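You operate a simulated robot arm through the tools that you are given. There is no shell and no other tool. Be economical: measure what you need, move in short steps, check, and stop when the job is done.

You are at the controls of a simulated robot arm. One attempt, no reset.

Task
Put one of the number blocks from the top of the oak table on the tape roll.
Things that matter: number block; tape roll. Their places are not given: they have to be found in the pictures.

The check looks at the end state, three seconds after you hand in, the way a careful person would. Anything else that was tipped, shoved, dropped, spilled or broken makes it a failure.

Robot
A 6-joint arm with a two-finger parallel gripper, fixed in place. Base frame: the origin is at the foot of the arm, x ahead of it, y to its left, z up; the work surface is at about z = 0.7. Lengths are in m, angles in rad, forces in N, time in s.
With the tool pointing down near the work surface it reaches from about 0.22 to 0.72 m from the base axis. Its first joint turns from -1.152 to 1.152 rad. Payload 2.45 kg.
The tool frame sits at the grasp point between the pads (the TCP): z along the fingers, y along the line on which they close. The tips reach 0.024 m beyond it. Largest opening 0.068 m; finger width 0.017, thickness 0.01; the body of the gripper, 0.04 by 0.07 m, starts 0.041 m behind the TCP.
Orientation is that of the tool frame in the base frame, as [roll, pitch, yaw] about the fixed x, y, z axes, in that order (R = Rz(yaw) Ry(pitch) Rx(roll)). With the fingers straight down and closing along the base's y, the tool's x points along the base's -x, its y along +y and its z along -z.

Tools
- The arm moves only by the tool move_arm. Its argument "moves" is a list of rows, each a list of 7 numbers: the shift along the tool's x, y, z in m, then the turn, a rotation vector about the tool's x, y, z in rad, then the finger opening in m, from 0 to 0.068. In form: [[tx, ty, tz, ax, ay, az, hand], ...]. A call has 1 to 12 rows; each row shifts and turns the commanded pose from where the row before left it, along the tool's axes as they then stand. Rows are played at 5 a second. More than 0.05 m and 0.15 rad between two rows, or a gripper value outside its range, and nothing of the call is played. Where a pose cannot be reached the arm comes as near as it can. A force on the tool above 40 N (or 10 N above the force at the start of the call, whichever is more), or a blocked arm, ends the call early, and 0.2 s more pass. The fingers move at their own pace (about 0.108 m/s each) and stop on an object; they squeeze with about 20 N. The grip force told is the motor's: it shows also when the fingers shut on nothing. Time passes only in rows, and 0.2 s behind the last, so rows that do not move let the fingers close. It gives the time, the measured TCP pose, the force on the tool (base axes), the opening and the grip force at its end, in the units of the frame above (readings bear some noise).
- Cameras (640 x 400 px; columns grow to the right, rows downward): "scene" is fixed at [0.1696, 0.4401, 1.4375]; the picture's right is [-0.56, -0.83, 0.00], its down [-0.67, 0.46, -0.59] and it looks along [0.48, -0.33, -0.81] (base axes); focal length 344 px, centre (320, 200). "wrist" rides on the gripper at [0.084, 0.011, -0.075] in the tool frame; the picture's right is [-0.13, 0.99, 0.00], its down [-0.60, -0.08, -0.79] and it looks along [-0.79, -0.10, 0.61] (tool axes); focal length 251 px, centre (320, 200).
- grab_frame(camera): a new picture of that camera. It takes no simulated time.
- point_at(camera, pixels): there is no depth. For up to 12 entries [column, row, z] of the newest picture of that camera ("zoom" is the newest enlarged one), the place [x, y] in the base frame at which the ray of that pixel passes the height z, good to about 0.003 m. It takes no simulated time.
- close_up(camera, box): a new picture of the part [left, top, right, bottom] of that camera's present view, enlarged. It takes no simulated time.
- sign_off(): hands the job in; it is judged then, once.

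Work in short steps. Measure before you move; look again where a grasp or a placing could have gone wrong, and mend it. You have 60 turns and 22 pictures in all, those below and enlarged ones among them. Open the gripper and draw the arm clear of the work before you hand the job in, unless the task says otherwise; then end with one line.

The tools are called after "Request:" by a JSON object that holds its "api" and its "payload". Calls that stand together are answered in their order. move_arm: Moves the arm, as the interface text tells. Its arguments: {"type":"object","properties":{"moves":{"type":"array","items":{"type":"array","items":{"type":"number"}}}},"required":["moves"]} The other tools are called the same way: grab_frame (camera) takes a picture; point_at (camera, pixels) gives the place at which the rays of pixels pass given heights; close_up (camera, box) takes an enlarged picture of a part of a camera's view; sign_off () hands the job in.

At the start:

```text
time: 0.0
tcp_pos: [0.4097, 0.1496, 0.9567]
tcp_rot: [3.139, 0.001, -3.14]
wrist_force: [0.1, -0.2, 0.7]
grip_width: 0.0681
grip_force: 0.0
```

scene: 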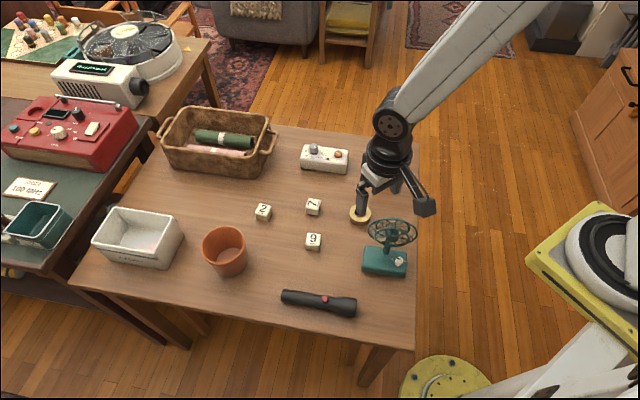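
wrist: 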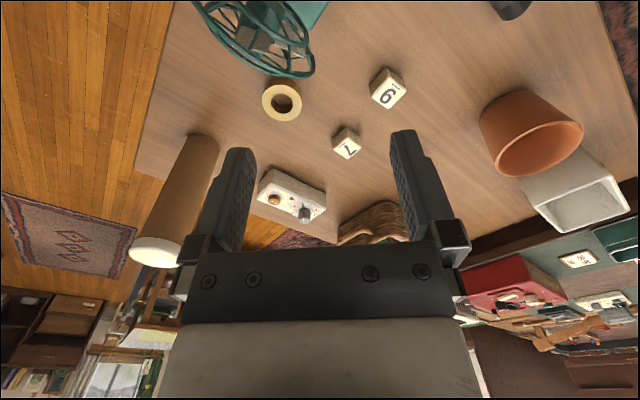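

The blocks 2, 7 and 9 sit near scene (263,212), (313,207), (313,241), and a ring that looks like the tape roll is near (360,214). I'll enlarge that area to measure.

Request:
{"api": "close_up", "payload": {"camera": "scene", "box": [240, 130, 440, 290]}}

Request:
{"api": "close_up", "payload": {"camera": "wrist", "box": [120, 40, 440, 280]}}

```text
2.50 times, centred on (340, 210) of scene
```

zoom: 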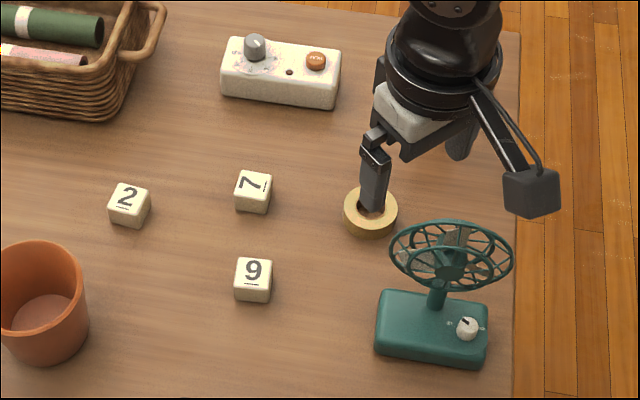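

```text
1.67 times, centred on (280, 160) of wrist
```

zoom: 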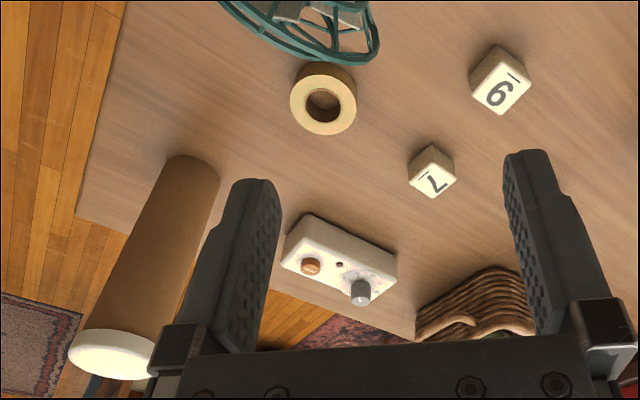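

The ring in scene is centred near (360,214), with a tall capped tube beyond it. I'll measure block and tape corners at trial heights in both views to find sizes and places.

Request:
{"api": "point_at", "payload": {"camera": "scene", "pixels": [[305.6, 249.2, 0.7], [319.6, 251.2, 0.7], [306, 242.4, 0.725], [320, 244, 0.725], [320.8, 233.2, 0.725], [307.2, 232.8, 0.725], [306.4, 213.2, 0.7], [318, 215.2, 0.7], [360, 214.4, 0.72], [349.2, 214.4, 0.72], [370.8, 214.4, 0.72], [360, 224.8, 0.7]]}}

Request:
{"api": "point_at", "payload": {"camera": "zoom", "pixels": [[323, 104, 0.72], [290, 104, 0.72], [357, 104, 0.72], [323, 135, 0.72], [323, 73, 0.72], [500, 92, 0.725], [494, 45, 0.725], [502, 115, 0.725], [531, 77, 0.725], [472, 83, 0.725], [433, 183, 0.725], [195, 160, 0.7]]}}

```text
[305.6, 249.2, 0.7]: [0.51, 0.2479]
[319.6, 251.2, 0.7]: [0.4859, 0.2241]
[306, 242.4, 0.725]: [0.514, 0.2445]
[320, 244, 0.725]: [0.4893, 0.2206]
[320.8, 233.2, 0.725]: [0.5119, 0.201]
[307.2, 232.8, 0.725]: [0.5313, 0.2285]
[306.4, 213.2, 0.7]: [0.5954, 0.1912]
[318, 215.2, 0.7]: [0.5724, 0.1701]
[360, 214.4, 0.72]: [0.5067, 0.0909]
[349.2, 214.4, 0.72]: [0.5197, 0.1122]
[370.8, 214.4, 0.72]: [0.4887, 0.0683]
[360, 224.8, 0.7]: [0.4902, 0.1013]
```

```text
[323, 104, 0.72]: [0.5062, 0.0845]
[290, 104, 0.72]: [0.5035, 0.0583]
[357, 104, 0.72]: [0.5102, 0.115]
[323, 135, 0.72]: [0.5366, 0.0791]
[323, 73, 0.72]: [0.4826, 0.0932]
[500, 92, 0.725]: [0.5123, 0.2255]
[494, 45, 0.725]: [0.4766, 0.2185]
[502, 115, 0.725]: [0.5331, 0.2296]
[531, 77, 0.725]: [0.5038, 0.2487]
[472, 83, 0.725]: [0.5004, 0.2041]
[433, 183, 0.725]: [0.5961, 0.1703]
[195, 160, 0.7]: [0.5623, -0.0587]
```

The tape is about 0.054 wide at (0.507,0.087) and block 9 about 0.03 wide at (0.511,0.224), turned about 45°. Now I measure the fan (scene (385,262), head (393,232)) since the wrist camera could hit it during placing.

Request:
{"api": "point_at", "payload": {"camera": "scene", "pixels": [[362, 273, 0.7], [404, 278, 0.7], [407, 253, 0.73], [364, 246, 0.73], [368, 229, 0.79], [417, 231, 0.79], [392, 218, 0.79], [393, 245, 0.79], [368, 229, 0.82], [417, 231, 0.82], [392, 218, 0.82], [392, 245, 0.82]]}}

Request:
{"api": "move_arm", "payload": {"moves": [[0, 0.02, 0, 0, 0, 0.13, 0.068], [0, 0.02, 0, 0, 0, 0.13, 0.068], [0, 0.02, 0, 0, 0, 0.13, 0.068], [0, 0.015, 0, 0, 0, 0.13, 0.068], [0, 0, 0, 0, 0, 0.13, 0.068], [0, 0, 0, 0, 0, 0.13, 0.068]]}}

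```text
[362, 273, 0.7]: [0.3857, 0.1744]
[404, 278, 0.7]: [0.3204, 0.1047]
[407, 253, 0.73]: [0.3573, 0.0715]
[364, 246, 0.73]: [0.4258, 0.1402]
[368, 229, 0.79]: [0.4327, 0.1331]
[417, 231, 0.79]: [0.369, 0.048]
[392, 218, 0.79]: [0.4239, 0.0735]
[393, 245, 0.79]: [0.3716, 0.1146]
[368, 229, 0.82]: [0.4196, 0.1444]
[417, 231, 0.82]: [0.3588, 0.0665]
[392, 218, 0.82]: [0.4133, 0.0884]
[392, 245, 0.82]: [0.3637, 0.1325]
```

```text
time: 1.4
tcp_pos: [0.4232, 0.2224, 0.955]
tcp_rot: [3.141, -0.001, 2.359]
wrist_force: [0.7, 0.0, 0.4]
grip_width: 0.0682
grip_force: 0.1
```

The fan fills roughly x 0.32–0.44, y 0.05–0.17 up to ~0.82, so I'll keep the camera on the +y side when placing. Now I move above block 9 and look.

Request:
{"api": "move_arm", "payload": {"moves": [[-0.02, 0.021, 0, 0, 0, 0, 0.068], [-0.02, 0.021, 0, 0, 0, 0, 0.068], [-0.021, 0.022, 0, 0, 0, 0, 0.068], [0, 0, 0.03, 0, 0, 0, 0.068], [0, 0, 0.03, 0, 0, 0, 0.068], [0, 0, 0.03, 0, 0, 0, 0.068], [0, 0, 0, 0, 0, 0, 0.068]]}}

Request:
{"api": "grab_frame", "payload": {"camera": "wrist"}}

Request:
{"api": "close_up", "payload": {"camera": "scene", "box": [240, 130, 440, 290]}}

```text
time: 3.0
tcp_pos: [0.5132, 0.2249, 0.867]
tcp_rot: [3.14, 0.0, 2.361]
wrist_force: [-0.8, -0.6, -0.2]
grip_width: 0.0681
grip_force: 0.1
```

```text
17 pictures are left
```

wrist: 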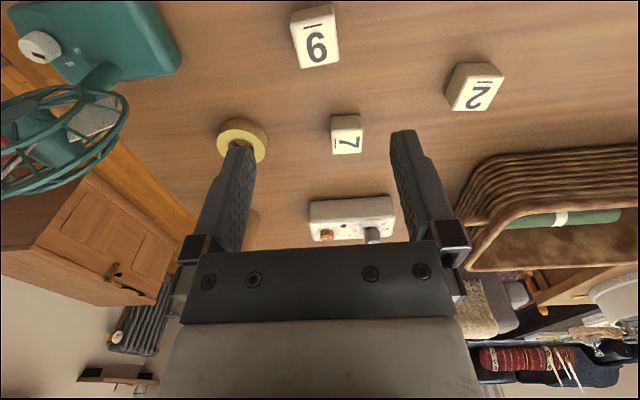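

```text
2.50 times, centred on (340, 210) of scene
```

zoom: 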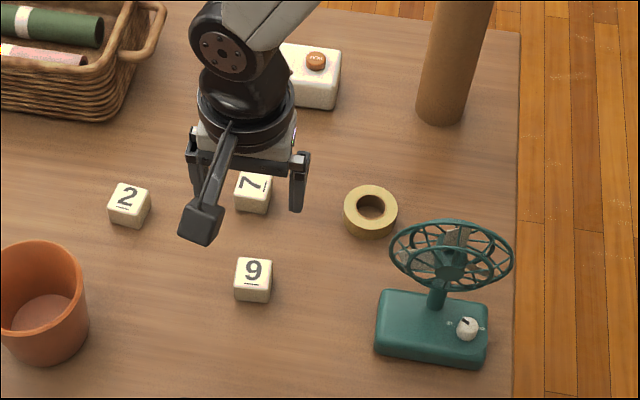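

Block 9 is at wrist (317,38), with edges nearly along the fingers' axes. I enlarge it to get exact corners.

Request:
{"api": "close_up", "payload": {"camera": "wrist", "box": [200, 0, 360, 100]}}

```text
4.00 times, centred on (280, 50) of wrist
```

zoom: 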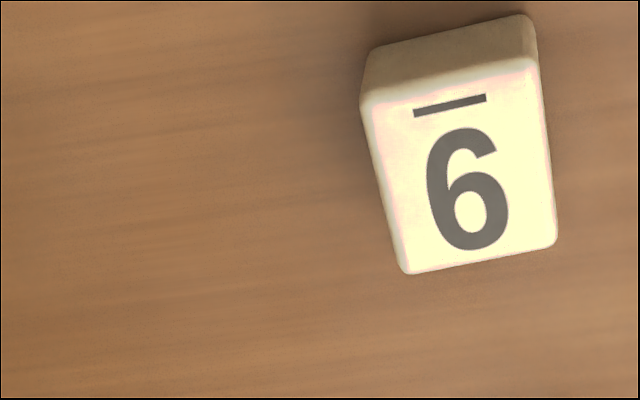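

Top corners in the zoom are (361,95), (540,58), (558,245), (403,274); near bottom edge (368,45)-(530,14). I'll convert them at candidate heights.

Request:
{"api": "point_at", "payload": {"camera": "zoom", "pixels": [[361, 95, 0.73], [540, 58, 0.73], [558, 245, 0.73], [403, 274, 0.73], [368, 45, 0.7], [530, 14, 0.7], [361, 95, 0.725], [540, 58, 0.725], [558, 245, 0.725], [403, 274, 0.725]]}}

Request:
{"api": "point_at", "payload": {"camera": "wrist", "pixels": [[218, 147, 0.72], [230, 128, 0.72], [258, 150, 0.72]]}}

Request:
{"api": "point_at", "payload": {"camera": "scene", "pixels": [[313.5, 238, 0.728], [360, 213.2, 0.718], [360, 213, 0.7], [360, 204, 0.72], [360, 221, 0.72]]}}

```text
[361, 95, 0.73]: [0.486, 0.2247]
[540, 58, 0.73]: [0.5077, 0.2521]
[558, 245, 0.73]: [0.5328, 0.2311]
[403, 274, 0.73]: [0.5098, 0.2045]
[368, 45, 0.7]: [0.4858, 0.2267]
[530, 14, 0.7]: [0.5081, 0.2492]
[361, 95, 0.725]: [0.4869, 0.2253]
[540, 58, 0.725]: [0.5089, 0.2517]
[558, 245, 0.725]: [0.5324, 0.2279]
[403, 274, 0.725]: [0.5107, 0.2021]
```

```text
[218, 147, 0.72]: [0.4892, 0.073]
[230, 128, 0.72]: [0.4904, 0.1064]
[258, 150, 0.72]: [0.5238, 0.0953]
```

```text
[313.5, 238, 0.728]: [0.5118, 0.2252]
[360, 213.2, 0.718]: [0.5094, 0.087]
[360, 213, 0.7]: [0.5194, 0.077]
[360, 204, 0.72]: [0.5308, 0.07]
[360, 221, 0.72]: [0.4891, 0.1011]
```

Block 9: centre (0.509,0.228), side ≈0.034, edges at about 50°. I turn by 0.09, shift 5 mm and go down to TCP z≈0.731 with fingers open.

Request:
{"api": "move_arm", "payload": {"moves": [[0.005, -0.001, 0, 0, 0, 0, 0.068], [0, 0, 0.02, 0, 0, -0.09, 0.068], [0, 0, 0.03, 0, 0, 0, 0.068], [0, 0, 0.03, 0, 0, 0, 0.068], [0, 0, 0, 0, 0, 0, 0.068]]}}

Request:
{"api": "close_up", "payload": {"camera": "scene", "box": [260, 170, 420, 270]}}

```text
time: 4.2
tcp_pos: [0.5103, 0.226, 0.7886]
tcp_rot: [3.14, 0.001, 2.453]
wrist_force: [-0.3, 0.0, -0.5]
grip_width: 0.068
grip_force: 0.1
```

```text
4.00 times, centred on (340, 220) of scene
```

zoom: 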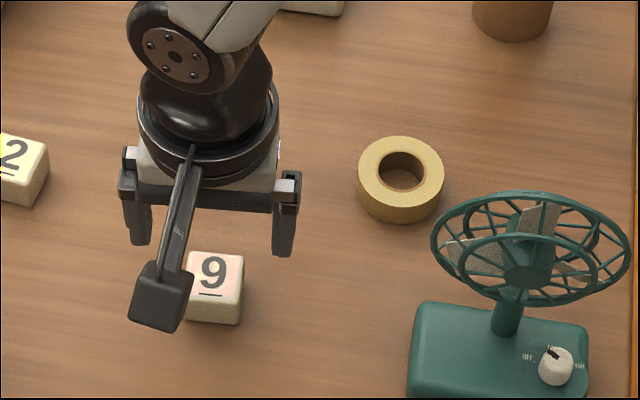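

The fingers straddle block 9 cleanly. Going down 0.058 and closing.

Request:
{"api": "move_arm", "payload": {"moves": [[0, 0, 0.03, 0, 0, 0, 0.068], [0, 0, 0.02, 0, 0, 0, 0.068], [0, 0, 0.008, 0, 0, 0, 0.068], [0, 0, 0, 0, 0, 0, 0.068], [0, 0, 0, 0, 0, 0, 0.03], [0, 0, 0, 0, 0, 0, 0.025], [0, 0, 0, 0, 0, 0, 0.02]]}}

Request:
{"api": "point_at", "payload": {"camera": "zoom", "pixels": [[401, 175, 0.715], [401, 175, 0.72], [398, 224, 0.7], [400, 210, 0.715], [400, 210, 0.72], [357, 178, 0.715], [445, 178, 0.715], [401, 137, 0.715]]}}

```text
time: 5.8
tcp_pos: [0.5087, 0.2286, 0.7287]
tcp_rot: [3.139, 0.001, 2.452]
wrist_force: [-0.4, 0.0, -0.1]
grip_width: 0.033
grip_force: 19.7
```

```text
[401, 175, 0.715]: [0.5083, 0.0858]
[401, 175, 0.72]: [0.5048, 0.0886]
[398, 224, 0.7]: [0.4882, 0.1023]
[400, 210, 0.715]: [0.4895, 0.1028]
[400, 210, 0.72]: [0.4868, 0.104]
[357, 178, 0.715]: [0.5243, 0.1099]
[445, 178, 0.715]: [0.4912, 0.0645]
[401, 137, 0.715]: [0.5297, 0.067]
```

Gripped at 0.033 with 19.7 N. Lift 0.09 and turn to yaw ≈1.57 so the camera stays away from the fan.

Request:
{"api": "move_arm", "payload": {"moves": [[0, 0, -0.03, 0, 0, 0, 0.02], [0, 0, -0.03, 0, 0, 0, 0.02], [0, 0, -0.03, 0, 0, 0, 0.02], [0, 0, 0, 0, 0, 0.147, 0.02], [0, 0, 0, 0, 0, 0.147, 0.02], [0, 0, 0, 0, 0, 0.147, 0.02], [0, 0, 0, 0, 0, 0.147, 0.02], [0, 0, 0, 0, 0, 0.147, 0.02], [0, 0, 0, 0, 0, 0.147, 0.02], [0, 0, 0, 0, 0, 0, 0.02]]}}

Request:
{"api": "grab_frame", "payload": {"camera": "wrist"}}

```text
time: 8.0
tcp_pos: [0.5068, 0.2274, 0.8185]
tcp_rot: [3.14, -0.001, 1.569]
wrist_force: [0.5, -0.1, -0.4]
grip_width: 0.0331
grip_force: 19.8
```

```text
13 pictures are left
```

wrist: 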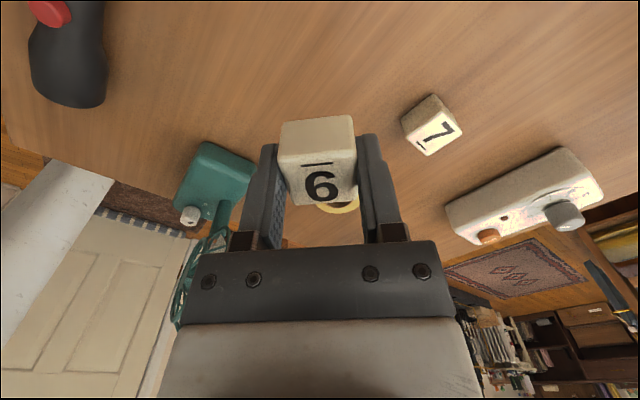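

Block 9 is held square. Move 0.14 toward −y, over the tape at (0.508,0.087), staying at z 0.82.

Request:
{"api": "move_arm", "payload": {"moves": [[-0.03, 0.001, 0, 0, 0, 0, 0.02], [-0.03, 0, 0, 0, 0, 0, 0.02], [-0.03, 0, 0, 0, 0, 0, 0.02], [-0.03, 0, 0, 0, 0, 0, 0.02], [-0.02, 0, 0, 0, 0, 0, 0.02], [0, 0, 0, 0, 0, 0, 0.02], [0, 0, 0, 0, 0, 0, 0.02]]}}

Request:
{"api": "grab_frame", "payload": {"camera": "wrist"}}

Request:
{"api": "close_up", "payload": {"camera": "scene", "box": [280, 150, 440, 250]}}

```text
time: 9.6
tcp_pos: [0.5058, 0.0867, 0.8193]
tcp_rot: [3.141, -0.002, 1.57]
wrist_force: [0.1, -0.2, -1.4]
grip_width: 0.0329
grip_force: 20.0
```

```text
12 pictures are left
```

wrist: 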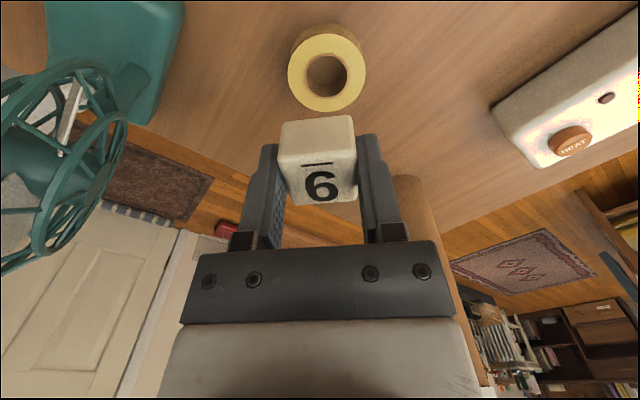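

```text
4.00 times, centred on (360, 200) of scene
```

zoom: 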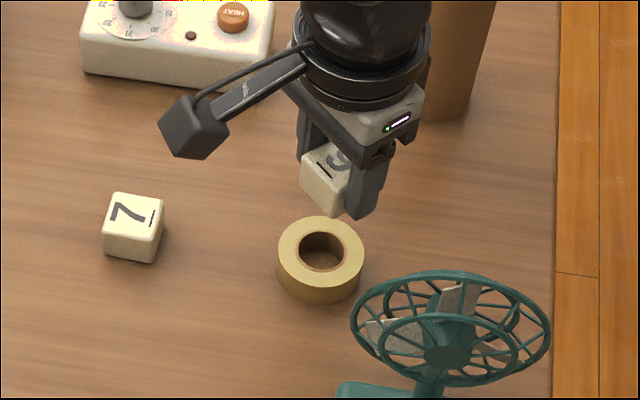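

The tape's top ring in wrist is about (288–366, 34–111), centre (327,73). I measure it and the tube's foot in scene.

Request:
{"api": "point_at", "payload": {"camera": "wrist", "pixels": [[288, 73, 0.718], [366, 73, 0.718], [327, 34, 0.718], [327, 111, 0.718], [327, 73, 0.718], [327, 73, 0.715], [327, 73, 0.722]]}}

Request:
{"api": "point_at", "payload": {"camera": "zoom", "pixels": [[450, 122, 0.7], [421, 115, 0.7], [476, 105, 0.7]]}}

```text
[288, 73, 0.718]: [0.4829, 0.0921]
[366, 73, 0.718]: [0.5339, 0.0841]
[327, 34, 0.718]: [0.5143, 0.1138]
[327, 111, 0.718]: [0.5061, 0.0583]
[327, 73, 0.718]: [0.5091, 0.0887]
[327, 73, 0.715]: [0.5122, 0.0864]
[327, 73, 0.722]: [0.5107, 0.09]
```

```text
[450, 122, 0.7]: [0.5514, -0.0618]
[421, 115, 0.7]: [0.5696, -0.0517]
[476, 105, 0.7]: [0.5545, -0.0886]
```

Tape centre ≈(0.509,0.087); shift +3 mm in x and lower to TCP z≈0.756, just above expected contact (~0.747).

Request:
{"api": "move_arm", "payload": {"moves": [[0, 0.003, 0, 0, 0, 0, 0.02], [0, 0, 0.025, 0, 0, 0, 0.02], [0, 0, 0.02, 0, 0, 0, 0.02], [0, 0, 0.018, 0, 0, 0, 0.02], [0, 0, 0, 0, 0, 0, 0.02], [0, 0, 0, 0, 0, 0, 0.02]]}}

Request:
{"api": "close_up", "payload": {"camera": "scene", "box": [320, 180, 400, 230]}}

Request:
{"api": "grab_frame", "payload": {"camera": "wrist"}}

```text
time: 11.0
tcp_pos: [0.5104, 0.0872, 0.7547]
tcp_rot: [3.139, -0.002, 1.571]
wrist_force: [-0.2, 0.2, 0.3]
grip_width: 0.0331
grip_force: 19.9
```

```text
8.00 times, centred on (360, 205) of scene
```

zoom: 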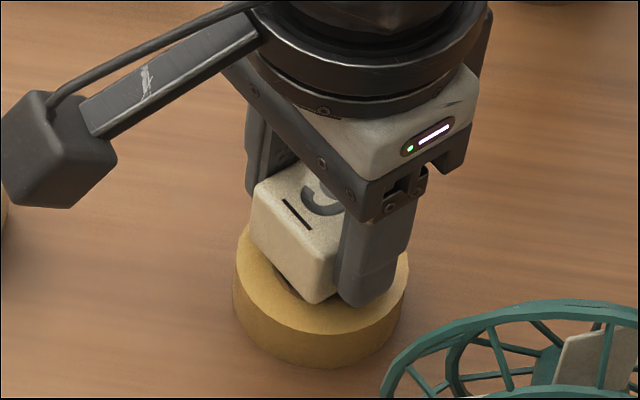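

```text
9 pictures are left
```

wrist: 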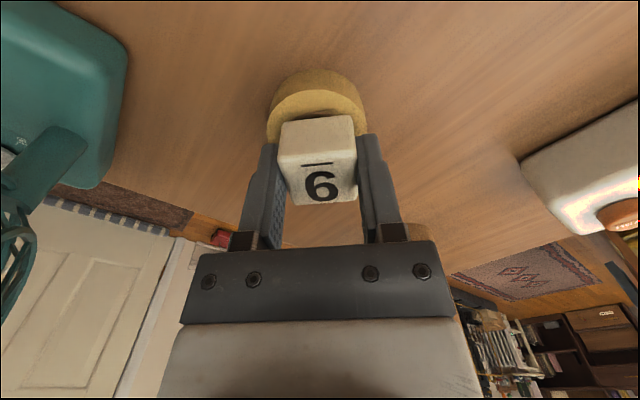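

Aligned over the tape, no contact yet. Lowering in small steps, watching the force.

Request:
{"api": "move_arm", "payload": {"moves": [[0, 0, 0.002, 0, 0, 0, 0.02], [0, 0, 0.002, 0, 0, 0, 0.02], [0, 0, 0, 0, 0, 0, 0.02]]}}

```text
time: 11.8
tcp_pos: [0.5128, 0.0886, 0.7513]
tcp_rot: [3.139, -0.001, 1.571]
wrist_force: [0.0, -0.7, 0.5]
grip_width: 0.033
grip_force: 19.6
```

No contact at z 0.751; continue down 2 mm.

Request:
{"api": "move_arm", "payload": {"moves": [[0, 0, 0.001, 0, 0, 0, 0.02], [0, 0, 0.001, 0, 0, 0, 0.02], [0, 0, 0, 0, 0, 0, 0.02]]}}

```text
time: 12.6
tcp_pos: [0.5124, 0.0879, 0.7488]
tcp_rot: [3.14, -0.002, 1.57]
wrist_force: [-1.2, -0.7, 8.6]
grip_width: 0.0331
grip_force: 19.9
```

Contact: 8.6 N upward at z 0.749, so the block is on the tape. Open and let it settle, then rise.

Request:
{"api": "move_arm", "payload": {"moves": [[0, 0, 0, 0, 0, 0, 0.04], [0, 0, 0, 0, 0, 0, 0.055], [0, 0, 0, 0, 0, 0, 0.06], [0, 0, -0.01, 0, 0, 0, 0.06], [0, 0, -0.03, 0, 0, 0, 0.06], [0, 0, -0.04, 0, 0, 0, 0.06], [0, 0, -0.04, 0, 0, 0, 0.06], [0.04, 0, 0, 0, 0, 0, 0.06], [0.04, 0, 0, 0, 0, 0, 0.06], [0.04, 0, 0, 0, 0, 0, 0.06]]}}

Request:
{"api": "close_up", "payload": {"camera": "scene", "box": [320, 180, 400, 230]}}

Request:
{"api": "grab_frame", "payload": {"camera": "scene"}}

```text
time: 14.8
tcp_pos: [0.509, 0.2092, 0.8701]
tcp_rot: [3.141, -0.002, 1.569]
wrist_force: [-0.1, -0.3, 1.1]
grip_width: 0.0601
grip_force: 0.1
```

```text
8.00 times, centred on (360, 205) of scene
```

zoom: 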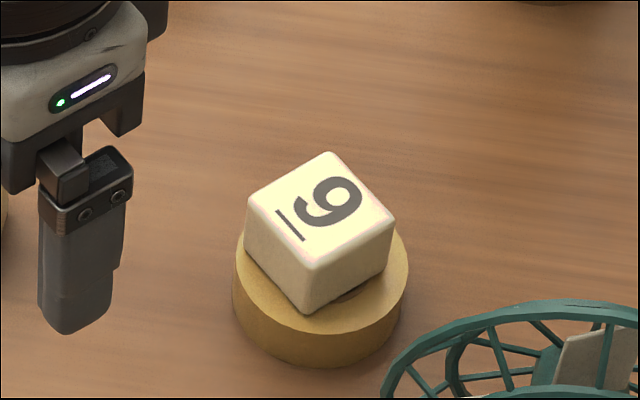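

```text
7 pictures are left
```

scene: 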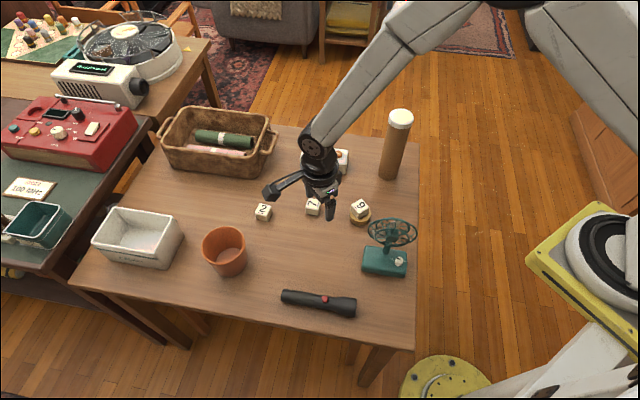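

Block 9 rests level and centred on the tape roll, at zoom (320,235). The gripper is open and clear, and nothing else has moved, so I'm handing in.

Request:
{"api": "sign_off", "payload": {}}

```text
The job is handed in.
```

Number block 9 is on the tape roll, with the gripper open and clear, and the last pictures show nothing else disturbed.
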